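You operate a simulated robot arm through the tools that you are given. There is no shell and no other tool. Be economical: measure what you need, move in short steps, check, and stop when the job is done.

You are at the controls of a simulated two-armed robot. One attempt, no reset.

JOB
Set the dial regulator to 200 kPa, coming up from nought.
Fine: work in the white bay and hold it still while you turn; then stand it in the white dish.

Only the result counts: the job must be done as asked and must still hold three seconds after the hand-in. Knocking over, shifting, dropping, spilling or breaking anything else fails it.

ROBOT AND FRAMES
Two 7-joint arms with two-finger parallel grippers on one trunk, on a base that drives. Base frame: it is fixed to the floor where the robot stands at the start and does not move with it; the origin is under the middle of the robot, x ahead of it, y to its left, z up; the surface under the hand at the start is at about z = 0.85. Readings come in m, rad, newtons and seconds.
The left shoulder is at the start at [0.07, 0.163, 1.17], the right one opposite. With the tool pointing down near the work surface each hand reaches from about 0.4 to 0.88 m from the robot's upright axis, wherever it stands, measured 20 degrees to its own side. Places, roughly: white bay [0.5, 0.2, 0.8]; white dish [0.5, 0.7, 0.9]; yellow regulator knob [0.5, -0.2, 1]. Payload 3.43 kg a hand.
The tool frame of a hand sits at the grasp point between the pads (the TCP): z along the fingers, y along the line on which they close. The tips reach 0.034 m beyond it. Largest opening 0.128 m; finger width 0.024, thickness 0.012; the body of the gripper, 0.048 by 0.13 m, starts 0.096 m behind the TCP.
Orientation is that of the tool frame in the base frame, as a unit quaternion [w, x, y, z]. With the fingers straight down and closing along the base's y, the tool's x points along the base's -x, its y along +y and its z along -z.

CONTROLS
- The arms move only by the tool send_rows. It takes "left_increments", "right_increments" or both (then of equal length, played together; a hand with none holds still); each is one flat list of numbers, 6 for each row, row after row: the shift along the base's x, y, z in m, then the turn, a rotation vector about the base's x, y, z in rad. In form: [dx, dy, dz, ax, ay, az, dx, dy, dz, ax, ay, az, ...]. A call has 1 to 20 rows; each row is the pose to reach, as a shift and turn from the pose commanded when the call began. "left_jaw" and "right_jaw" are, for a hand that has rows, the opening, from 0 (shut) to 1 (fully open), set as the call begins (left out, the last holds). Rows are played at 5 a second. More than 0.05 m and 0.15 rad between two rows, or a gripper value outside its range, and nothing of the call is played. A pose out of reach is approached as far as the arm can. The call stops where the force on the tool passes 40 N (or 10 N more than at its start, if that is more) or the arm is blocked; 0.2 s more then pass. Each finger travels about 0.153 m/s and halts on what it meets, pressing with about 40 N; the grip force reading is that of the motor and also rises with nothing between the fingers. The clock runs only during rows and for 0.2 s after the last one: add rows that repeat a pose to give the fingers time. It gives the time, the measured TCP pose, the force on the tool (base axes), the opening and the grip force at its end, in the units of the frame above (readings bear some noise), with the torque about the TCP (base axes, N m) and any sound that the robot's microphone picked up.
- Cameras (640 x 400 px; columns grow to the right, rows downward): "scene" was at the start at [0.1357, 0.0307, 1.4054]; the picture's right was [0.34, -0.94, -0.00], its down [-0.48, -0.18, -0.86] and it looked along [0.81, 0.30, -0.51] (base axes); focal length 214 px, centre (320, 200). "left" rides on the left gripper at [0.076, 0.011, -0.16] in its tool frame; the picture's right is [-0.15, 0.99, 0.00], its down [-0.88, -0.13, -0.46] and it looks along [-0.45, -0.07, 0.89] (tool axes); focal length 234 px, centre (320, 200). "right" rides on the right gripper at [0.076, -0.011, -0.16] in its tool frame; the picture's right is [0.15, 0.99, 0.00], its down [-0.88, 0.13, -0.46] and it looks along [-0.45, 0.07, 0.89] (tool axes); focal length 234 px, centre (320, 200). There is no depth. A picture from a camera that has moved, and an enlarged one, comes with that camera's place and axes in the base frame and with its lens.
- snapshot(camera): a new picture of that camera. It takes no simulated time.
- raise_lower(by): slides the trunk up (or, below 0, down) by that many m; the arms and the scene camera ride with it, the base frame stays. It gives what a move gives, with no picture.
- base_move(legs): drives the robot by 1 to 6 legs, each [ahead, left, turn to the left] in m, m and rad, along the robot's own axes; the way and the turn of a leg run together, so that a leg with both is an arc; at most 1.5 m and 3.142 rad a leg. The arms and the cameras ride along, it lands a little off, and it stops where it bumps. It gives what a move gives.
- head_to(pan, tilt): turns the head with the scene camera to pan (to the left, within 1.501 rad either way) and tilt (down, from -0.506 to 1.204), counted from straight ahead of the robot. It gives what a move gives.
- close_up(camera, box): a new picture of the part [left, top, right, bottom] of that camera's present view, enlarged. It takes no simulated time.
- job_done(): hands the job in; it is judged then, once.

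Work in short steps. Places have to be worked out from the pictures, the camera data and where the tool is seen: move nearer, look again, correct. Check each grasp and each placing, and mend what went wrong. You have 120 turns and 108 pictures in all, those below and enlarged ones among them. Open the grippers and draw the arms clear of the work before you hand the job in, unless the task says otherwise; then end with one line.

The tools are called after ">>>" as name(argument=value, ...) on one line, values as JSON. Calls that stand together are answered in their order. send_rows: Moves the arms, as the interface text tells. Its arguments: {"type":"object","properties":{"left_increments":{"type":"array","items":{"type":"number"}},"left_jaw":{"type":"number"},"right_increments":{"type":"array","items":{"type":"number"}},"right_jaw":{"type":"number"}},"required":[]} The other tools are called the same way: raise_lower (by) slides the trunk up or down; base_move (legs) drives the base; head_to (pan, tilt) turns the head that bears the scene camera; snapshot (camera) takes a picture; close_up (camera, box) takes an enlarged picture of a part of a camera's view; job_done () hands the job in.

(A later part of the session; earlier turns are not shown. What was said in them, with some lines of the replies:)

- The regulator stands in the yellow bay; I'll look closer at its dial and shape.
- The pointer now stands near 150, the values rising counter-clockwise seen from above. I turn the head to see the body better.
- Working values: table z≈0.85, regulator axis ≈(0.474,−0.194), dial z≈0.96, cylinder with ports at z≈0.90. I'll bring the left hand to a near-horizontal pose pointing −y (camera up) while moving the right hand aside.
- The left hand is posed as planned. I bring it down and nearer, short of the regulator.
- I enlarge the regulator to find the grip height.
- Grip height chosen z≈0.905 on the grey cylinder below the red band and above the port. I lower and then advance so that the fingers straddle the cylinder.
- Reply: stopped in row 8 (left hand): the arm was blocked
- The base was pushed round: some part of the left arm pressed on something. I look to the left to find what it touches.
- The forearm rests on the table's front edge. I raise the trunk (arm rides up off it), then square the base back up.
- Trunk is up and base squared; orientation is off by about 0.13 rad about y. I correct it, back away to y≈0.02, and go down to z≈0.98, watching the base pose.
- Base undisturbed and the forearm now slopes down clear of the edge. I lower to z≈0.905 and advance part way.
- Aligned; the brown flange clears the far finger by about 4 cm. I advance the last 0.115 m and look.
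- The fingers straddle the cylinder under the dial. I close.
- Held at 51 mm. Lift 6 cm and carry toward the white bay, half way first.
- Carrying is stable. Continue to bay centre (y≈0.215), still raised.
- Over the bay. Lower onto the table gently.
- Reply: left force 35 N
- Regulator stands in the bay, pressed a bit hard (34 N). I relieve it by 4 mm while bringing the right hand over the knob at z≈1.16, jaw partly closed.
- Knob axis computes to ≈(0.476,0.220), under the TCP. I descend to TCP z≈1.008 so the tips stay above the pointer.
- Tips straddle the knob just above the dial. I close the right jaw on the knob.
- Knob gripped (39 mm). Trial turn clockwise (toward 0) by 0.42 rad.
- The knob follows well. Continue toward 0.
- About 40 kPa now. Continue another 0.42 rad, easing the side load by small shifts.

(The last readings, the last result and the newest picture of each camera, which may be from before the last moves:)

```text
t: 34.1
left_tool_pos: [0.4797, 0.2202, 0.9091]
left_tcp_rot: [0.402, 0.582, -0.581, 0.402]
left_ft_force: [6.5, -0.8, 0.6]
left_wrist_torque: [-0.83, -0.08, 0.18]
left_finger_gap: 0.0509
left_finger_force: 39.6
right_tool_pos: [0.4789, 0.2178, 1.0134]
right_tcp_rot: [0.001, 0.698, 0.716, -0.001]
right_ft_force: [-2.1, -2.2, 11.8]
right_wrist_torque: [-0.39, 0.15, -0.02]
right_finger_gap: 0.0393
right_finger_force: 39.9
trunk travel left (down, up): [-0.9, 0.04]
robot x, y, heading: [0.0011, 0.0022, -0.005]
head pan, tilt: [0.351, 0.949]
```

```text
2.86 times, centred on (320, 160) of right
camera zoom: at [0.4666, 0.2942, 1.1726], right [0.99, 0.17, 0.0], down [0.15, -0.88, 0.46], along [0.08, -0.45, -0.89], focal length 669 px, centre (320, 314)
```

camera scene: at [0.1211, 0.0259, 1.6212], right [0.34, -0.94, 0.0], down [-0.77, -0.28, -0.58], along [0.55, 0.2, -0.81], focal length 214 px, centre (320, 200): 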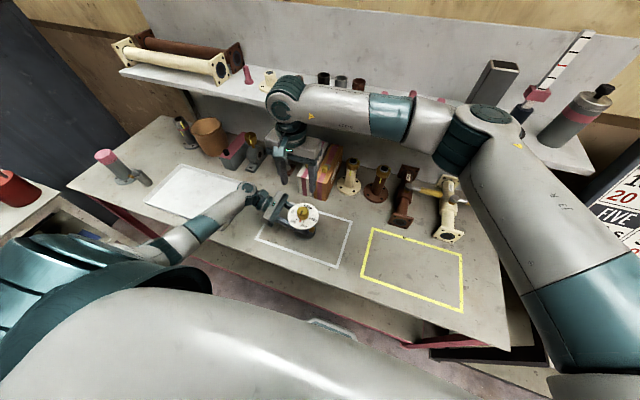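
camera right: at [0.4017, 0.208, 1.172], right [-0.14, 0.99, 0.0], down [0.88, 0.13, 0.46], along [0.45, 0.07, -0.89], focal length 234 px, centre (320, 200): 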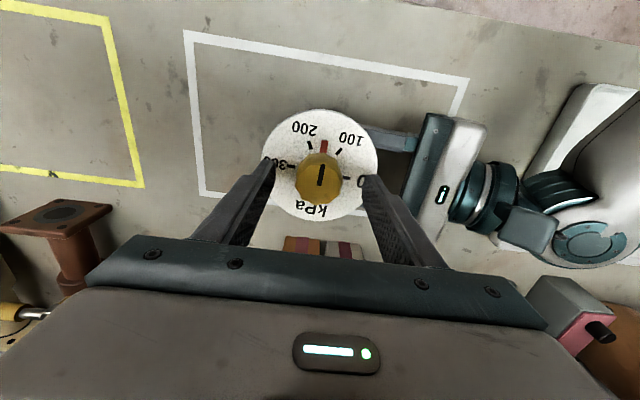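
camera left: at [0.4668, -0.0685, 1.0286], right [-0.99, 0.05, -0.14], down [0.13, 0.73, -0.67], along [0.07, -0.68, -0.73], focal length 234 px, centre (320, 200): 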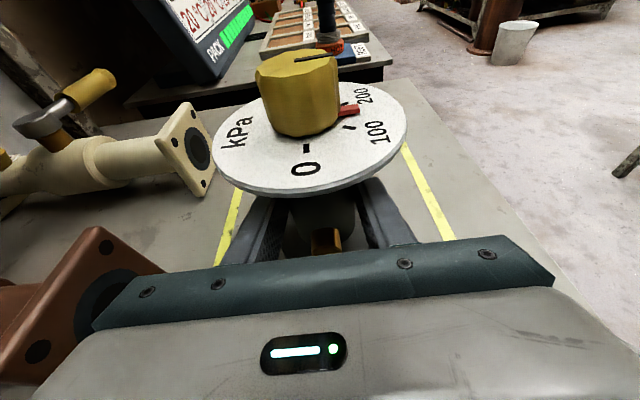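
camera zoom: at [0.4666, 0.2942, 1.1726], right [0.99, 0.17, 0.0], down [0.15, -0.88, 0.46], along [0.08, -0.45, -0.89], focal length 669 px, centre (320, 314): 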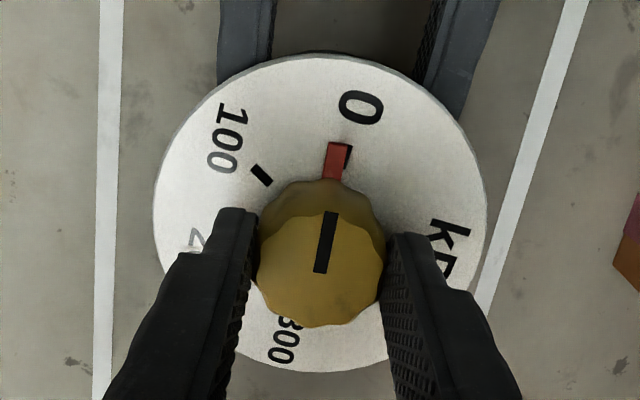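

Pointer is a few kPa above 0. I turn gently on to reach the stop, watching z torque.

>>> send_rows(right_increments=[0, 0, -0.001, 0, 0, -0.05, 0, 0, -0.001, 0, 0, -0.1])

>>> close_up(camera="right", box=[270, 110, 370, 180])

```text
t: 34.7
left_tool_pos: [0.4787, 0.2209, 0.91]
left_tcp_rot: [0.403, 0.582, -0.579, 0.404]
left_ft_force: [11.2, 8.6, -10.0]
left_wrist_torque: [-1.1, -0.35, 0.4]
left_finger_gap: 0.0508
left_finger_force: 40.1
right_tool_pos: [0.4793, 0.2192, 1.0126]
right_tcp_rot: [0.0, 0.733, 0.681, 0.0]
right_ft_force: [-2.7, -9.3, 28.8]
right_wrist_torque: [-0.91, 0.46, 0.01]
right_finger_gap: 0.0388
right_finger_force: 39.7
trunk travel left (down, up): [-0.9, 0.04]
robot x, y, heading: [-0.0003, -0.0009, -0.009]
head pan, tilt: [0.351, 0.949]
```

```text
5.71 times, centred on (320, 145) of right
camera zoom: at [0.4743, 0.2963, 1.1717], right [1.0, 0.07, 0.0], down [0.07, -0.89, 0.46], along [0.03, -0.46, -0.89], focal length 1338 px, centre (320, 514)
```

zoom: 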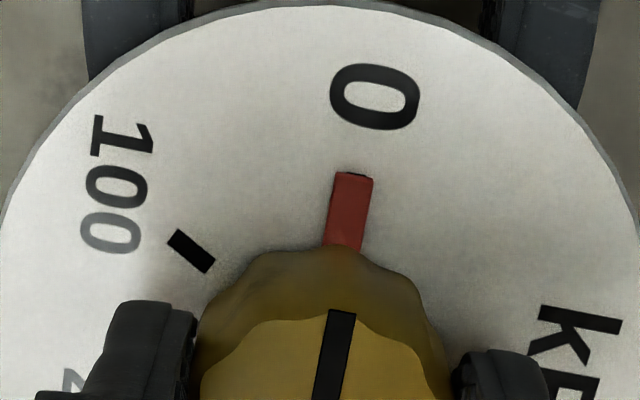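

Pointer covers the 0 mark. I nudge 0.06 further while relieving the downward push, to make sure of nought.

>>> send_rows(right_increments=[0, 0, 0.002, 0, 0, -0.03, 0, -0.001, 0.002, 0, 0, -0.06])

>>> close_up(camera="right", box=[270, 110, 370, 180])

```text
t: 35.3
left_tool_pos: [0.4771, 0.2196, 0.9095]
left_tcp_rot: [0.404, 0.581, -0.581, 0.403]
left_ft_force: [-0.4, 5.4, 1.2]
left_wrist_torque: [0.03, -0.31, -0.53]
left_finger_gap: 0.0508
left_finger_force: 40.1
right_tool_pos: [0.4788, 0.2187, 1.0126]
right_tcp_rot: [0.0, 0.752, 0.659, -0.001]
right_ft_force: [0.7, -5.4, -0.2]
right_wrist_torque: [-0.53, 0.29, 0.57]
right_finger_gap: 0.0391
right_finger_force: 40.0
trunk travel left (down, up): [-0.9, 0.04]
robot x, y, heading: [-0.0019, -0.0029, -0.012]
head pan, tilt: [0.351, 0.949]
```

```text
5.71 times, centred on (320, 145) of right
camera zoom: at [0.4781, 0.2963, 1.1715], right [1.0, 0.01, 0.0], down [0.01, -0.89, 0.46], along [0.01, -0.46, -0.89], focal length 1338 px, centre (320, 514)
```

zoom: 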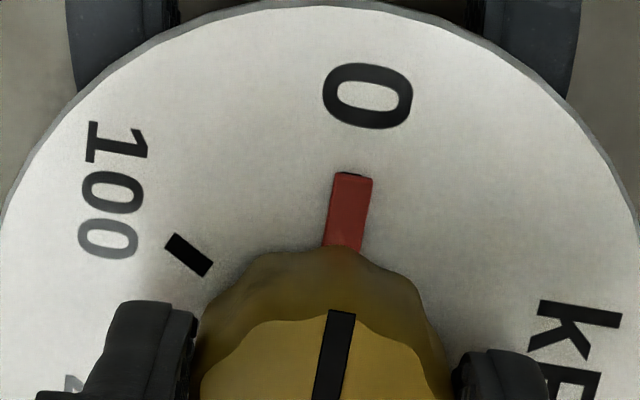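

The stop at 0 is reached (torque 0.57 N·m, pointer on the mark). Now turning up counter-clockwise.

>>> send_rows(right_increments=[0, 0.001, -0.001, 0, 0, 0.14, 0, 0.001, -0.001, 0, 0, 0.28, 0, 0.001, -0.001, 0, 0, 0.42, 0, 0.001, -0.001, 0, 0, 0.56, 0, 0.001, -0.001, 0, 0, 0.7, 0, 0.001, -0.001, 0, 0, 0.84, 0, 0.001, -0.001, 0, 0, 0.98])

>>> close_up(camera="right", box=[220, 90, 420, 230])

```text
t: 36.9
left_tool_pos: [0.479, 0.2197, 0.9094]
left_tcp_rot: [0.404, 0.581, -0.58, 0.404]
left_ft_force: [0.0, 7.9, 6.0]
left_wrist_torque: [-0.99, 0.01, 0.0]
left_finger_gap: 0.0509
left_finger_force: 40.3
right_tool_pos: [0.4781, 0.2191, 1.0124]
right_tcp_rot: [0.0, 0.353, 0.936, -0.001]
right_ft_force: [0.1, -9.2, -5.1]
right_wrist_torque: [0.09, 0.04, -0.04]
right_finger_gap: 0.0391
right_finger_force: 40.2
trunk travel left (down, up): [-0.9, 0.04]
robot x, y, heading: [0.0016, -0.0016, -0.001]
head pan, tilt: [0.351, 0.949]
```

```text
2.86 times, centred on (320, 160) of right
camera zoom: at [0.4145, 0.2611, 1.1721], right [0.54, 0.84, 0.0], down [0.75, -0.48, 0.46], along [0.38, -0.25, -0.89], focal length 669 px, centre (320, 314)
```

zoom: 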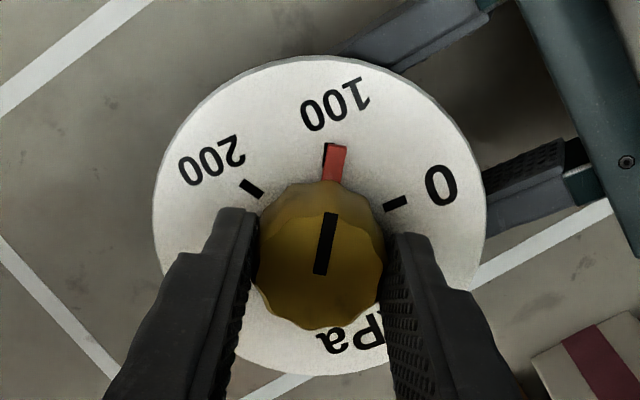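

Just under 100 now. Continue up most of the way, stopping short of 200.

>>> send_rows(right_increments=[0, 0, -0.0005, 0, 0, 0.14, 0, 0, -0.0005, 0, 0, 0.28, 0, 0, -0.0005, 0, 0, 0.42, 0, 0, -0.0005, 0, 0, 0.56, 0, 0, -0.0005, 0, 0, 0.7, 0, 0, -0.0005, 0, 0, 0.84, 0, 0, -0.0005, 0, 0, 0.92])

>>> close_up(camera="right", box=[220, 90, 420, 230])

```text
t: 38.5
left_tool_pos: [0.4785, 0.2202, 0.9086]
left_tcp_rot: [0.403, 0.582, -0.58, 0.403]
left_ft_force: [10.0, 16.2, -3.2]
left_wrist_torque: [-0.24, -0.22, 0.05]
left_finger_gap: 0.0511
left_finger_force: 40.6
right_tool_pos: [0.4775, 0.2184, 1.0127]
right_tcp_rot: [0.001, -0.1, 0.995, -0.001]
right_ft_force: [-8.0, -14.1, 9.4]
right_wrist_torque: [-0.96, 0.5, -0.09]
right_finger_gap: 0.039
right_finger_force: 40.0
trunk travel left (down, up): [-0.9, 0.04]
robot x, y, heading: [0.0046, -0.0025, -0.004]
head pan, tilt: [0.351, 0.949]
```

```text
2.86 times, centred on (320, 160) of right
camera zoom: at [0.406, 0.1927, 1.1718], right [-0.34, 0.94, 0.0], down [0.84, 0.3, 0.46], along [0.43, 0.15, -0.89], focal length 669 px, centre (320, 314)
```

zoom: 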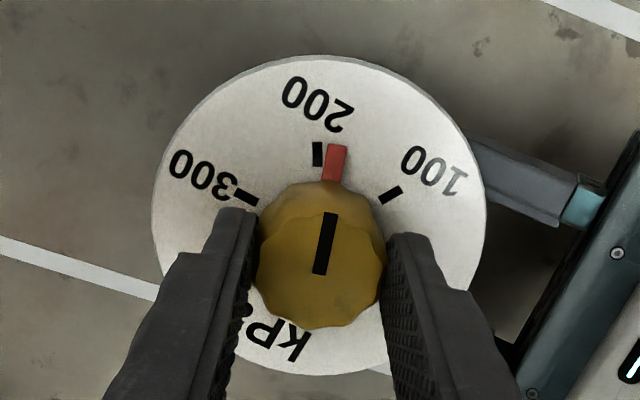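

About 14° short. Turn 0.18 rad more, easing side forces, and look enlarged.

>>> send_rows(right_increments=[-0.0003, -0.0005, 0.0005, 0, 0, 0.06, -0.0005, -0.001, 0.001, 0, 0, 0.12, -0.0005, -0.001, 0.001, 0, 0, 0.18])

>>> close_up(camera="right", box=[270, 110, 370, 180])

```text
t: 39.3
left_tool_pos: [0.4793, 0.22, 0.9087]
left_tcp_rot: [0.405, 0.581, -0.58, 0.403]
left_ft_force: [4.4, 15.2, -2.1]
left_wrist_torque: [-0.11, -0.22, 0.07]
left_finger_gap: 0.0508
left_finger_force: 39.7
right_tool_pos: [0.4776, 0.2165, 1.0124]
right_tcp_rot: [0.001, -0.189, 0.982, -0.001]
right_ft_force: [-3.8, -12.7, 0.3]
right_wrist_torque: [-0.94, 0.57, -0.02]
right_finger_gap: 0.0391
right_finger_force: 40.1
trunk travel left (down, up): [-0.9, 0.04]
robot x, y, heading: [0.001, -0.0006, -0.008]
head pan, tilt: [0.351, 0.949]
```

```text
5.71 times, centred on (320, 145) of right
camera zoom: at [0.4113, 0.1795, 1.1719], right [-0.5, 0.86, 0.0], down [0.77, 0.45, 0.46], along [0.4, 0.23, -0.89], focal length 1338 px, centre (320, 514)
```

zoom: 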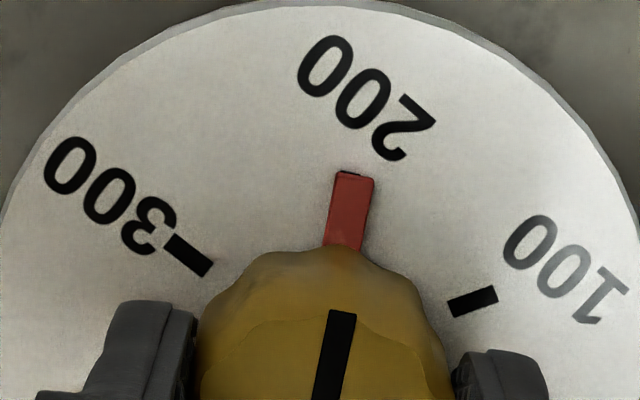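

Pointer covers the 200 mark, matching how it covered 0. I open the right jaw and rise straight up.

>>> send_rows(right_increments=[0, 0, 0, 0, 0, 0, 0, 0, 0, 0, 0, 0, 0, 0, 0, 0, 0, 0, 0, 0, 0.03, 0, 0, 0, 0, 0, 0.07, 0, 0, 0, 0, 0, 0.11, 0, 0, 0, 0, 0, 0.15, 0, 0, 0], right_jaw=0.6)

>>> snapshot(camera="right")

```text
t: 40.9
left_tool_pos: [0.4795, 0.2202, 0.9097]
left_tcp_rot: [0.403, 0.581, -0.58, 0.403]
left_ft_force: [-1.0, -0.4, -1.9]
left_wrist_torque: [0.09, -0.06, 0.03]
left_finger_gap: 0.0511
left_finger_force: 40.2
right_tool_pos: [0.478, 0.22, 1.1617]
right_tcp_rot: [0.0, -0.187, 0.982, 0.0]
right_ft_force: [0.6, 0.1, 1.0]
right_wrist_torque: [0.03, -0.01, 0.0]
right_finger_gap: 0.0769
right_finger_force: 0.1
trunk travel left (down, up): [-0.9, 0.04]
robot x, y, heading: [-0.0007, -0.0035, -0.007]
head pan, tilt: [0.351, 0.949]
```

```text
69 pictures are left
camera right: at [0.4119, 0.1811, 1.3204], right [-0.5, 0.87, 0.0], down [0.77, 0.45, 0.46], along [0.4, 0.23, -0.89], focal length 234 px, centre (320, 200)
```

right: 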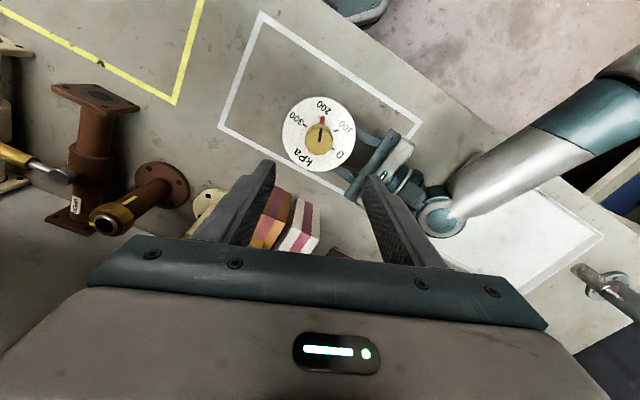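

Released; I enlarge the dial to check the setting.

>>> close_up(camera="right", box=[276, 92, 362, 178])

>>> close_up(camera="left", box=[220, 20, 420, 180])

```text
4.65 times, centred on (319, 135) of right
camera zoom: at [0.4119, 0.1811, 1.3204], right [-0.5, 0.87, 0.0], down [0.77, 0.45, 0.46], along [0.4, 0.23, -0.89], focal length 1089 px, centre (325, 502)
```

zoom: 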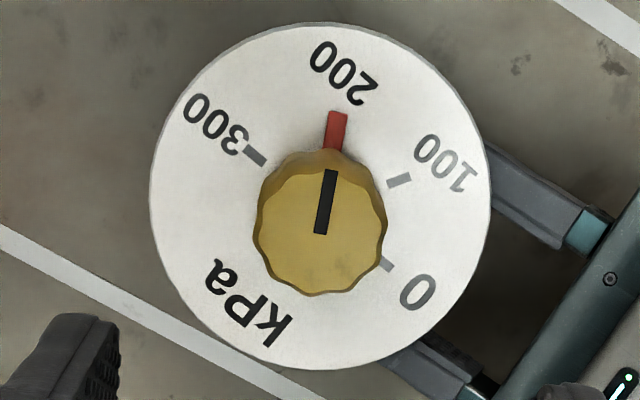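

```text
2.50 times, centred on (320, 100) of left
camera zoom: at [0.466, 0.3443, 1.0349], right [-0.99, 0.05, -0.14], down [0.13, 0.73, -0.67], along [0.07, -0.68, -0.73], focal length 585 px, centre (320, 450)
```

zoom: 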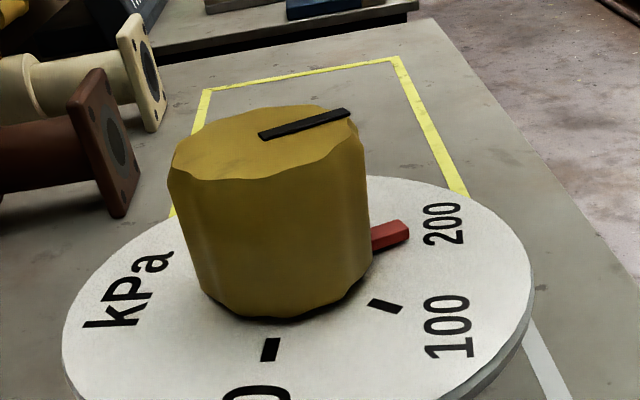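

I check the pointer over the 200 mark at highest zoom.

>>> close_up(camera="right", box=[306, 96, 338, 122])

```text
15.38 times, centred on (322, 109) of right
camera zoom: at [0.4119, 0.1811, 1.3204], right [-0.5, 0.87, 0.0], down [0.77, 0.45, 0.46], along [0.4, 0.23, -0.89], focal length 3603 px, centre (289, 1600)
```

zoom: 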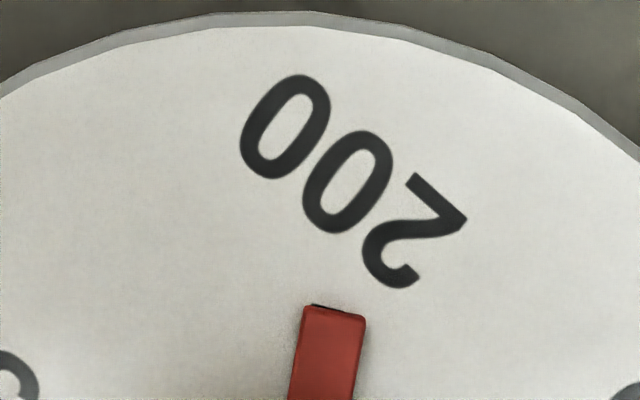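

The setting reads 200. Now I withdraw the right hand up and to the right before carrying.

>>> send_rows(right_increments=[0, 0, 0.04, 0, 0, 0, 0, -0.02, 0.08, 0, 0, 0, 0, -0.06, 0.11, 0, 0, 0, 0, -0.1, 0.135, 0, 0, 0, 0, -0.145, 0.155, 0, 0, 0, 0, -0.19, 0.175, 0, 0, 0, 0, -0.235, 0.195, 0, 0, 0, 0, -0.28, 0.215, 0, 0, 0, 0, -0.325, 0.235, 0, 0, 0, 0, -0.37, 0.255, 0, 0, 0, 0, -0.415, 0.275, 0, 0, 0, 0, -0.46, 0.295, 0, 0, 0, 0, -0.505, 0.315, 0, 0, 0, 0, -0.55, 0.33, 0, 0, 0], left_increments=[0, 0, 0, 0, 0, 0, 0, 0, 0, 0, 0, 0, 0, 0, 0, 0, 0, 0, 0, 0, 0, 0, 0, 0, 0, 0, 0, 0, 0, 0, 0, 0, 0, 0, 0, 0, 0, 0, 0, 0, 0, 0, 0, 0, 0.015, 0, 0, 0, 0, 0, 0.03, 0, 0, 0, 0, 0, 0.05, 0, 0, 0, 0, 0, 0.07, 0, 0, 0, 0, 0, 0.09, 0, 0, 0, 0, 0, 0.11, 0, 0, 0, 0, 0, 0.13, 0, 0, 0])

>>> head_to(pan=0.75, tilt=0.8)

>>> snapshot(camera="scene")

```text
t: 43.9
left_tool_pos: [0.4772, 0.2187, 1.0408]
left_tcp_rot: [0.403, 0.582, -0.58, 0.404]
left_ft_force: [-0.2, 0.6, -5.2]
left_wrist_torque: [0.01, -0.03, 0.01]
left_finger_gap: 0.051
left_finger_force: 40.0
right_tool_pos: [0.4743, -0.3364, 1.4947]
right_tcp_rot: [0.001, -0.187, 0.982, 0.001]
right_ft_force: [-0.2, -0.7, -0.1]
right_wrist_torque: [0.02, -0.03, 0.01]
right_finger_gap: 0.077
right_finger_force: 0.0
trunk travel left (down, up): [-0.9, 0.04]
robot x, y, heading: [0.0045, -0.0017, -0.003]
head pan, tilt: [0.351, 0.949]
```

```text
t: 44.8
left_tool_pos: [0.4795, 0.2206, 1.0395]
left_tcp_rot: [0.405, 0.581, -0.58, 0.403]
left_ft_force: [1.1, 0.9, -4.9]
left_wrist_torque: [0.03, 0.04, -0.01]
left_finger_gap: 0.051
left_finger_force: 40.0
right_tool_pos: [0.4766, -0.3328, 1.4934]
right_tcp_rot: [0.0, -0.187, 0.982, 0.0]
right_ft_force: [0.0, 0.1, 1.0]
right_wrist_torque: [-0.03, 0.0, -0.02]
right_finger_gap: 0.0765
right_finger_force: 0.1
trunk travel left (down, up): [-0.9, 0.04]
robot x, y, heading: [0.0003, -0.0024, -0.006]
head pan, tilt: [0.75, 0.799]
```

```text
65 pictures are left
camera scene: at [0.1133, 0.0545, 1.6326], right [0.68, -0.74, 0.0], down [-0.53, -0.49, -0.7], along [0.51, 0.47, -0.72], focal length 214 px, centre (320, 200)
```

scene: 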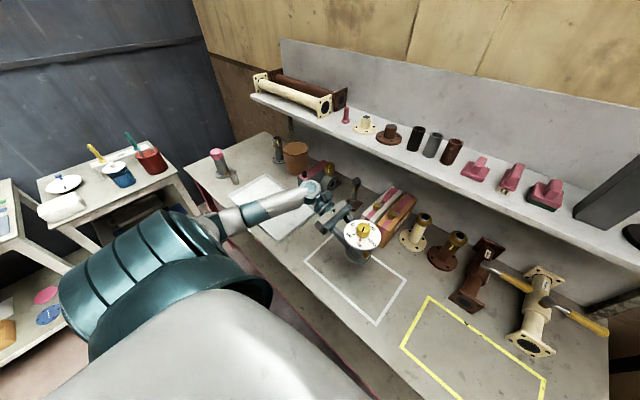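

Regulator is lifted. The dish spans about x 0.35–0.61, y 0.52–0.92. I drive the base 0.44 m to the left so the same arm pose comes over the dish.

>>> base_move(legs=[[0, 0.22, 0], [0, 0.22, 0]])

>>> snapshot(camera="scene")

>>> snapshot(camera="left")

```text
t: 47.8
left_tool_pos: [0.4796, 0.6512, 1.0408]
left_tcp_rot: [-0.404, -0.581, 0.581, -0.402]
left_ft_force: [0.8, -0.6, -5.1]
left_wrist_torque: [0.04, 0.01, 0.03]
left_finger_gap: 0.0508
left_finger_force: 40.2
right_tool_pos: [0.4765, 0.0968, 1.4933]
right_tcp_rot: [0.0, -0.187, 0.982, 0.002]
right_ft_force: [0.7, -1.0, 0.1]
right_wrist_torque: [0.07, 0.0, -0.01]
right_finger_gap: 0.0769
right_finger_force: 0.0
trunk travel left (down, up): [-0.9, 0.04]
robot x, y, heading: [0.0066, 0.4359, -0.005]
head pan, tilt: [0.75, 0.799]
```

```text
64 pictures are left
camera scene: at [0.1143, 0.4851, 1.6328], right [0.68, -0.74, 0.0], down [-0.53, -0.48, -0.7], along [0.51, 0.47, -0.72], focal length 214 px, centre (320, 200)
```

scene: 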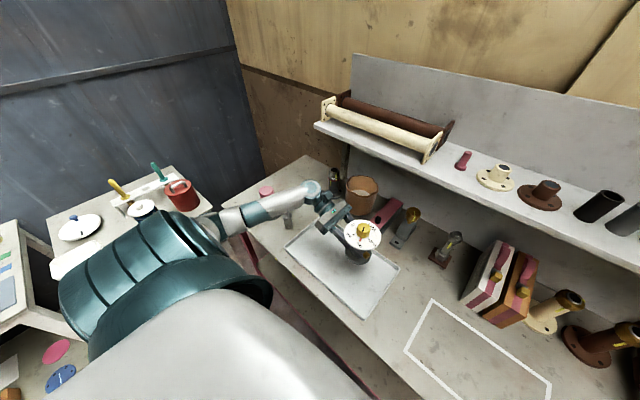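

```text
63 pictures are left
camera left: at [0.4689, 0.7762, 1.1664], right [-0.99, 0.05, -0.14], down [0.13, 0.74, -0.67], along [0.06, -0.68, -0.73], focal length 234 px, centre (320, 200)
```

left: 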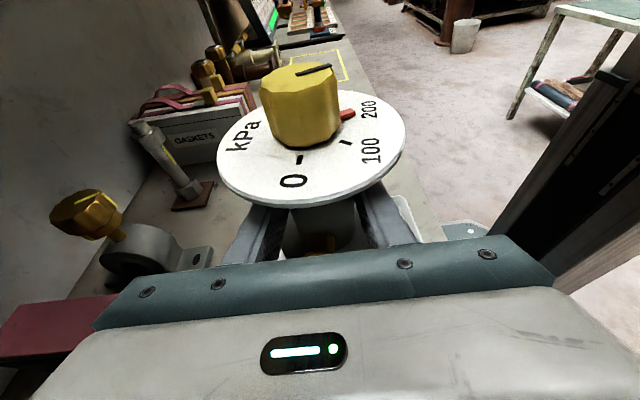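

Over the dish, clear of the items around. Lower by 0.112 m, staying just above the floor of the dish.

>>> send_rows(left_increments=[0, 0, -0.03, 0, 0, 0, 0, 0, -0.06, 0, 0, 0, 0, 0, -0.085, 0, 0, 0, 0, 0, -0.105, 0, 0, 0, 0, 0, -0.115, 0, 0, 0])

>>> close_up(camera="scene", box=[270, 170, 430, 330])

```text
t: 49.0
left_tool_pos: [0.4796, 0.6554, 0.9247]
left_tcp_rot: [0.404, 0.581, -0.58, 0.403]
left_ft_force: [-0.9, -0.3, -6.6]
left_wrist_torque: [0.04, -0.02, 0.01]
left_finger_gap: 0.0508
left_finger_force: 39.2
right_tool_pos: [0.4766, 0.1002, 1.4932]
right_tcp_rot: [0.001, -0.187, 0.982, 0.0]
right_ft_force: [-0.4, 0.4, 0.6]
right_wrist_torque: [0.01, 0.0, -0.01]
right_finger_gap: 0.0765
right_finger_force: 0.0
trunk travel left (down, up): [-0.9, 0.04]
robot x, y, heading: [0.0057, 0.4356, -0.006]
head pan, tilt: [0.75, 0.799]
```

```text
2.50 times, centred on (350, 250) of scene
camera zoom: at [0.1146, 0.4885, 1.6327], right [0.68, -0.74, 0.0], down [-0.53, -0.49, -0.7], along [0.51, 0.47, -0.72], focal length 536 px, centre (245, 75)
```

zoom: 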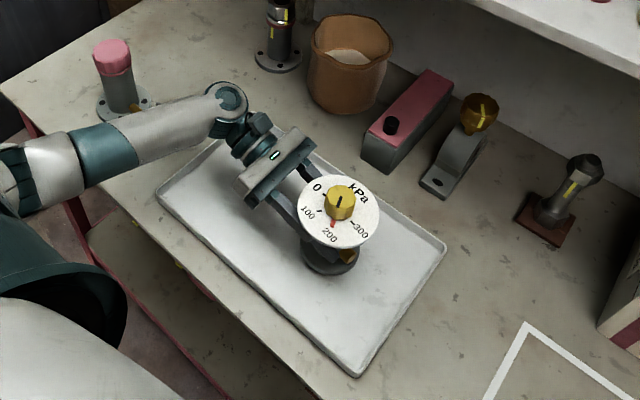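

Well inside the dish; lowering in small steps for contact.

>>> send_rows(left_increments=[0, 0, -0.003, 0, 0, 0, 0, 0, -0.006, 0, 0, 0, 0, 0, -0.009, 0, 0, 0])

```text
t: 49.8
left_tool_pos: [0.4806, 0.6545, 0.9164]
left_tcp_rot: [-0.405, -0.58, 0.581, -0.403]
left_ft_force: [0.8, 0.1, -5.4]
left_wrist_torque: [0.0, 0.06, 0.04]
left_finger_gap: 0.0509
left_finger_force: 39.8
right_tool_pos: [0.4765, 0.1031, 1.4937]
right_tcp_rot: [0.0, -0.187, 0.982, 0.0]
right_ft_force: [0.6, 0.0, 0.7]
right_wrist_torque: [0.0, 0.0, 0.02]
right_finger_gap: 0.0768
right_finger_force: 0.1
trunk travel left (down, up): [-0.9, 0.04]
robot x, y, heading: [0.0045, 0.4363, -0.013]
head pan, tilt: [0.75, 0.799]
```

No contact yet; continue in 1.5 mm steps.

>>> send_rows(left_increments=[0, 0, -0.0015, 0, 0, 0, 0, 0, -0.003, 0, 0, 0, 0, 0, -0.0045, 0, 0, 0])

```text
t: 50.6
left_tool_pos: [0.4807, 0.6553, 0.9147]
left_tcp_rot: [-0.405, -0.58, 0.581, -0.404]
left_ft_force: [-3.1, 2.0, 2.4]
left_wrist_torque: [0.36, -0.13, 0.15]
left_finger_gap: 0.0511
left_finger_force: 39.7
right_tool_pos: [0.4753, 0.1006, 1.4937]
right_tcp_rot: [0.001, -0.187, 0.982, 0.0]
right_ft_force: [0.2, 0.4, -1.2]
right_wrist_torque: [-0.03, -0.02, -0.02]
right_finger_gap: 0.0767
right_finger_force: 0.0
trunk travel left (down, up): [-0.9, 0.04]
robot x, y, heading: [0.0031, 0.4376, -0.006]
head pan, tilt: [0.75, 0.799]
```

The weight is now taken by the dish. Open the left jaw.

>>> send_rows(left_increments=[0, 0, 0, 0, 0, 0, 0, 0, 0, 0, 0, 0, 0, 0, 0, 0, 0, 0], left_jaw=0.9)

>>> snapshot(camera="left")

```text
t: 51.4
left_tool_pos: [0.4812, 0.654, 0.9133]
left_tcp_rot: [0.404, 0.581, -0.58, 0.404]
left_ft_force: [1.1, 0.2, 0.6]
left_wrist_torque: [-0.01, -0.03, 0.04]
left_finger_gap: 0.1151
left_finger_force: 0.1
right_tool_pos: [0.4757, 0.1017, 1.4927]
right_tcp_rot: [0.001, -0.187, 0.982, 0.0]
right_ft_force: [0.4, 0.0, 0.6]
right_wrist_torque: [0.01, 0.0, 0.0]
right_finger_gap: 0.0768
right_finger_force: 0.0
trunk travel left (down, up): [-0.9, 0.04]
robot x, y, heading: [0.0013, 0.4405, -0.007]
head pan, tilt: [0.75, 0.799]
```

```text
61 pictures are left
camera left: at [0.4686, 0.7791, 1.0383], right [-0.99, 0.05, -0.14], down [0.13, 0.73, -0.67], along [0.06, -0.68, -0.73], focal length 234 px, centre (320, 200)
```

left: 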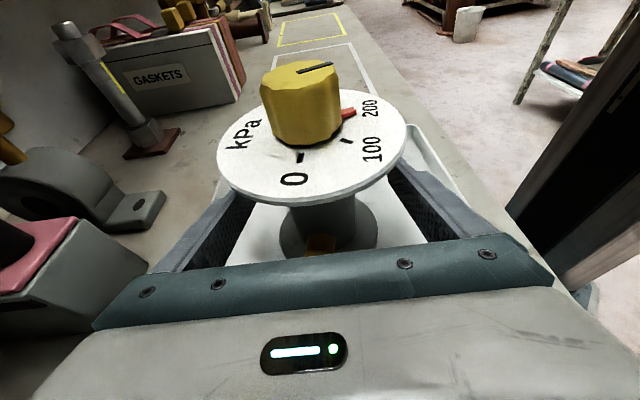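

Released and standing upright. Retreat straight back +y by 0.12, slowly.

>>> send_rows(left_increments=[0, 0.02, 0, 0, 0, 0, 0, 0.04, 0, 0, 0, 0, 0, 0.06, 0, 0, 0, 0, 0, 0.08, 0, 0, 0, 0, 0, 0.1, 0, 0, 0, 0, 0, 0.12, 0, 0, 0, 0])

>>> snapshot(camera="scene")

```text
t: 52.8
left_tool_pos: [0.4806, 0.7755, 0.9118]
left_tcp_rot: [-0.405, -0.58, 0.581, -0.402]
left_ft_force: [-0.3, -0.7, -0.2]
left_wrist_torque: [0.0, -0.01, 0.0]
left_finger_gap: 0.1154
left_finger_force: 0.0
right_tool_pos: [0.476, 0.1008, 1.4941]
right_tcp_rot: [0.001, -0.186, 0.983, 0.0]
right_ft_force: [0.1, 0.0, -0.3]
right_wrist_torque: [0.0, -0.05, 0.0]
right_finger_gap: 0.0766
right_finger_force: 0.0
trunk travel left (down, up): [-0.9, 0.04]
robot x, y, heading: [0.0054, 0.4338, -0.007]
head pan, tilt: [0.75, 0.799]
```

```text
60 pictures are left
camera scene: at [0.1137, 0.4896, 1.6327], right [0.68, -0.74, 0.0], down [-0.53, -0.49, -0.7], along [0.51, 0.47, -0.72], focal length 214 px, centre (320, 200)
```

scene: 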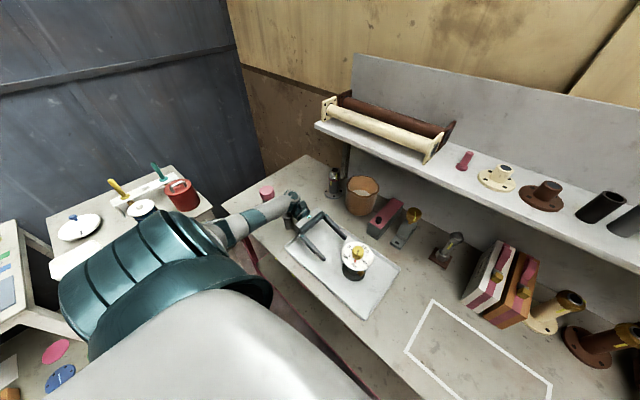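

Clear of the regulator. Raise the left hand straight up.

>>> send_rows(left_increments=[0, 0, 0.04, 0, 0, 0, 0, 0, 0.08, 0, 0, 0, 0, 0, 0.12, 0, 0, 0, 0, 0, 0.16, 0, 0, 0, 0, 0, 0.2, 0, 0, 0, 0, 0, 0.24, 0, 0, 0])

>>> snapshot(camera="scene")

>>> close_up(camera="scene", box=[320, 220, 400, 290])

>>> close_up(camera="left", box=[240, 20, 400, 180])

```text
t: 54.2
left_tool_pos: [0.4779, 0.7752, 1.1519]
left_tcp_rot: [0.404, 0.581, -0.58, 0.404]
left_ft_force: [0.5, -0.3, 0.1]
left_wrist_torque: [0.01, 0.0, 0.02]
left_finger_gap: 0.1154
left_finger_force: 0.2
right_tool_pos: [0.4762, 0.1007, 1.4942]
right_tcp_rot: [0.001, -0.186, 0.982, 0.0]
right_ft_force: [0.6, -1.0, -0.4]
right_wrist_torque: [0.02, 0.0, -0.01]
right_finger_gap: 0.0768
right_finger_force: 0.0
trunk travel left (down, up): [-0.9, 0.04]
robot x, y, heading: [0.0048, 0.4351, -0.01]
head pan, tilt: [0.75, 0.799]
```

```text
59 pictures are left
camera scene: at [0.1134, 0.4889, 1.6327], right [0.68, -0.74, 0.0], down [-0.53, -0.49, -0.7], along [0.51, 0.47, -0.72], focal length 214 px, centre (320, 200)
```

scene: 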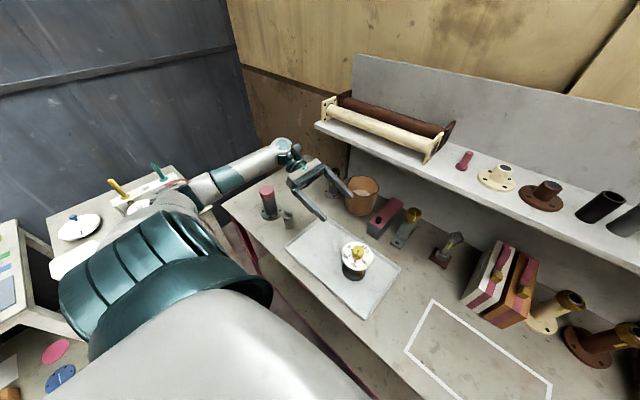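

```text
5.71 times, centred on (360, 255) of scene
camera zoom: at [0.1134, 0.4889, 1.6327], right [0.68, -0.74, 0.0], down [-0.53, -0.49, -0.7], along [0.51, 0.47, -0.72], focal length 1226 px, centre (91, -114)
```

zoom: 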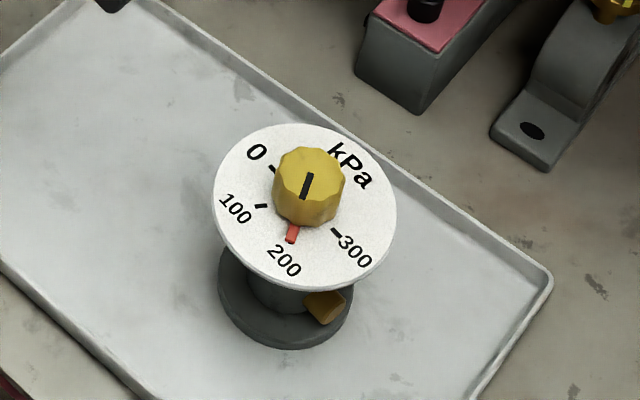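

```text
2.50 times, centred on (320, 100) of left
camera zoom: at [0.4654, 0.8991, 1.277], right [-0.99, 0.05, -0.14], down [0.13, 0.73, -0.67], along [0.06, -0.68, -0.73], focal length 585 px, centre (320, 450)
```

zoom: 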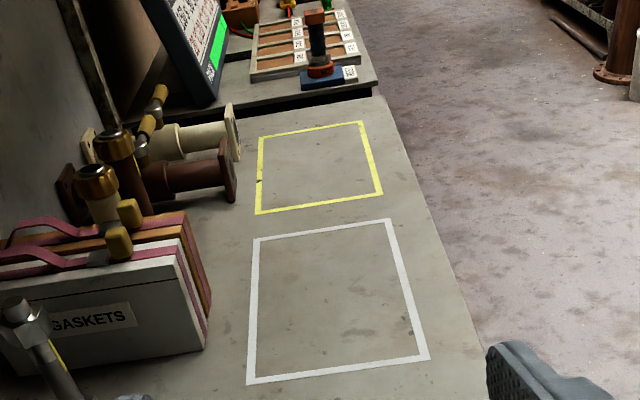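

The regulator stands in the dish at 200. The left elbow looks close to the side table's pots, so I drive back to the right to clear and verify nothing moved there.

>>> base_move(legs=[[0, -0.35, 0]])

>>> snapshot(camera="scene")

```text
t: 56.5
left_tool_pos: [0.4765, 0.4213, 1.1493]
left_tcp_rot: [-0.406, -0.578, 0.583, -0.402]
left_ft_force: [0.1, 0.7, -0.3]
left_wrist_torque: [0.0, 0.01, -0.04]
left_finger_gap: 0.1153
left_finger_force: 0.0
right_tool_pos: [0.4703, -0.2523, 1.4962]
right_tcp_rot: [0.0, -0.183, 0.983, -0.001]
right_ft_force: [0.7, 0.5, 0.0]
right_wrist_torque: [-0.01, 0.0, -0.02]
right_finger_gap: 0.0769
right_finger_force: 0.1
trunk travel left (down, up): [-0.9, 0.04]
robot x, y, heading: [-0.0029, 0.0845, -0.016]
head pan, tilt: [0.75, 0.799]
```

```text
56 pictures are left
camera scene: at [0.1105, 0.1399, 1.6326], right [0.67, -0.74, 0.0], down [-0.53, -0.48, -0.7], along [0.52, 0.47, -0.72], focal length 214 px, centre (320, 200)
```

scene: 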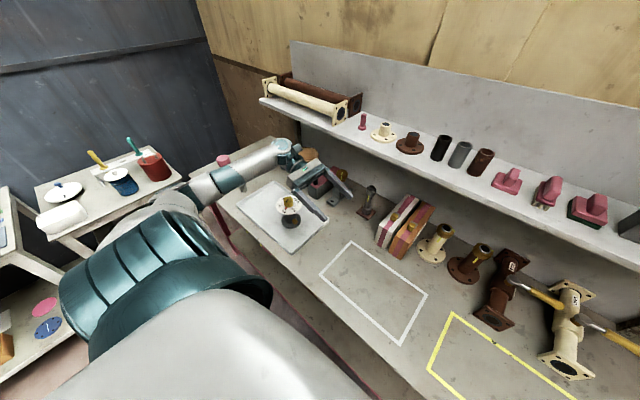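

Everything is in place. I raise the left hand a further 0.12 so it is well clear of the regulator, and check the dial once more.

>>> send_rows(left_increments=[0, 0, 0.04, 0, 0, 0, 0, -0.01, 0.08, 0, 0, 0, 0, -0.02, 0.12, 0, 0, 0])

>>> close_up(camera="scene", box=[220, 160, 360, 270])

```text
t: 57.2
left_tool_pos: [0.478, 0.399, 1.2693]
left_tcp_rot: [-0.406, -0.578, 0.583, -0.401]
left_ft_force: [0.1, -0.5, 0.7]
left_wrist_torque: [-0.01, 0.0, -0.01]
left_finger_gap: 0.115
left_finger_force: 0.0
right_tool_pos: [0.4699, -0.2567, 1.4936]
right_tcp_rot: [0.0, -0.182, 0.983, 0.001]
right_ft_force: [-0.5, -0.2, 0.2]
right_wrist_torque: [0.0, 0.01, 0.0]
right_finger_gap: 0.077
right_finger_force: 0.0
trunk travel left (down, up): [-0.9, 0.04]
robot x, y, heading: [-0.0, 0.0834, -0.014]
head pan, tilt: [0.75, 0.799]
```

```text
3.64 times, centred on (290, 215) of scene
camera zoom: at [0.1108, 0.1354, 1.6327], right [0.67, -0.74, 0.0], down [-0.53, -0.48, -0.7], along [0.52, 0.47, -0.72], focal length 780 px, centre (429, 146)
```

zoom: 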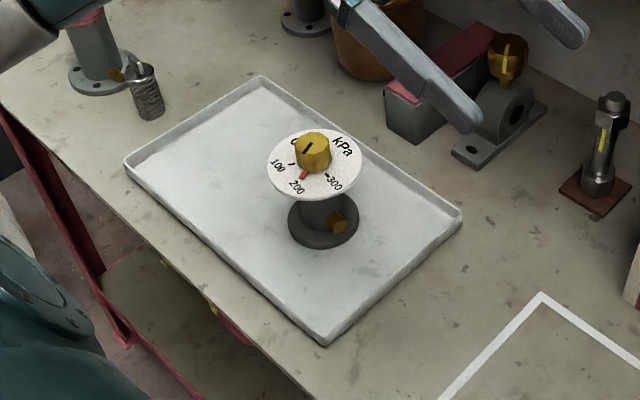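

The regulator stands upright in the dish at 200, and the hands are open and clear. I hand in.

>>> job_done()

```text
The job is handed in.
```

I turned the regulator down to its 0 stop and then up to 200 kPa, with the left hand holding it still in the white bay. It now stands upright in the white dish, and both hands are open and clear. One slip early on: the left forearm pressed on the table's front edge and pushed the robot's base round. I squared the base up again, and nothing else looked moved in the pictures.
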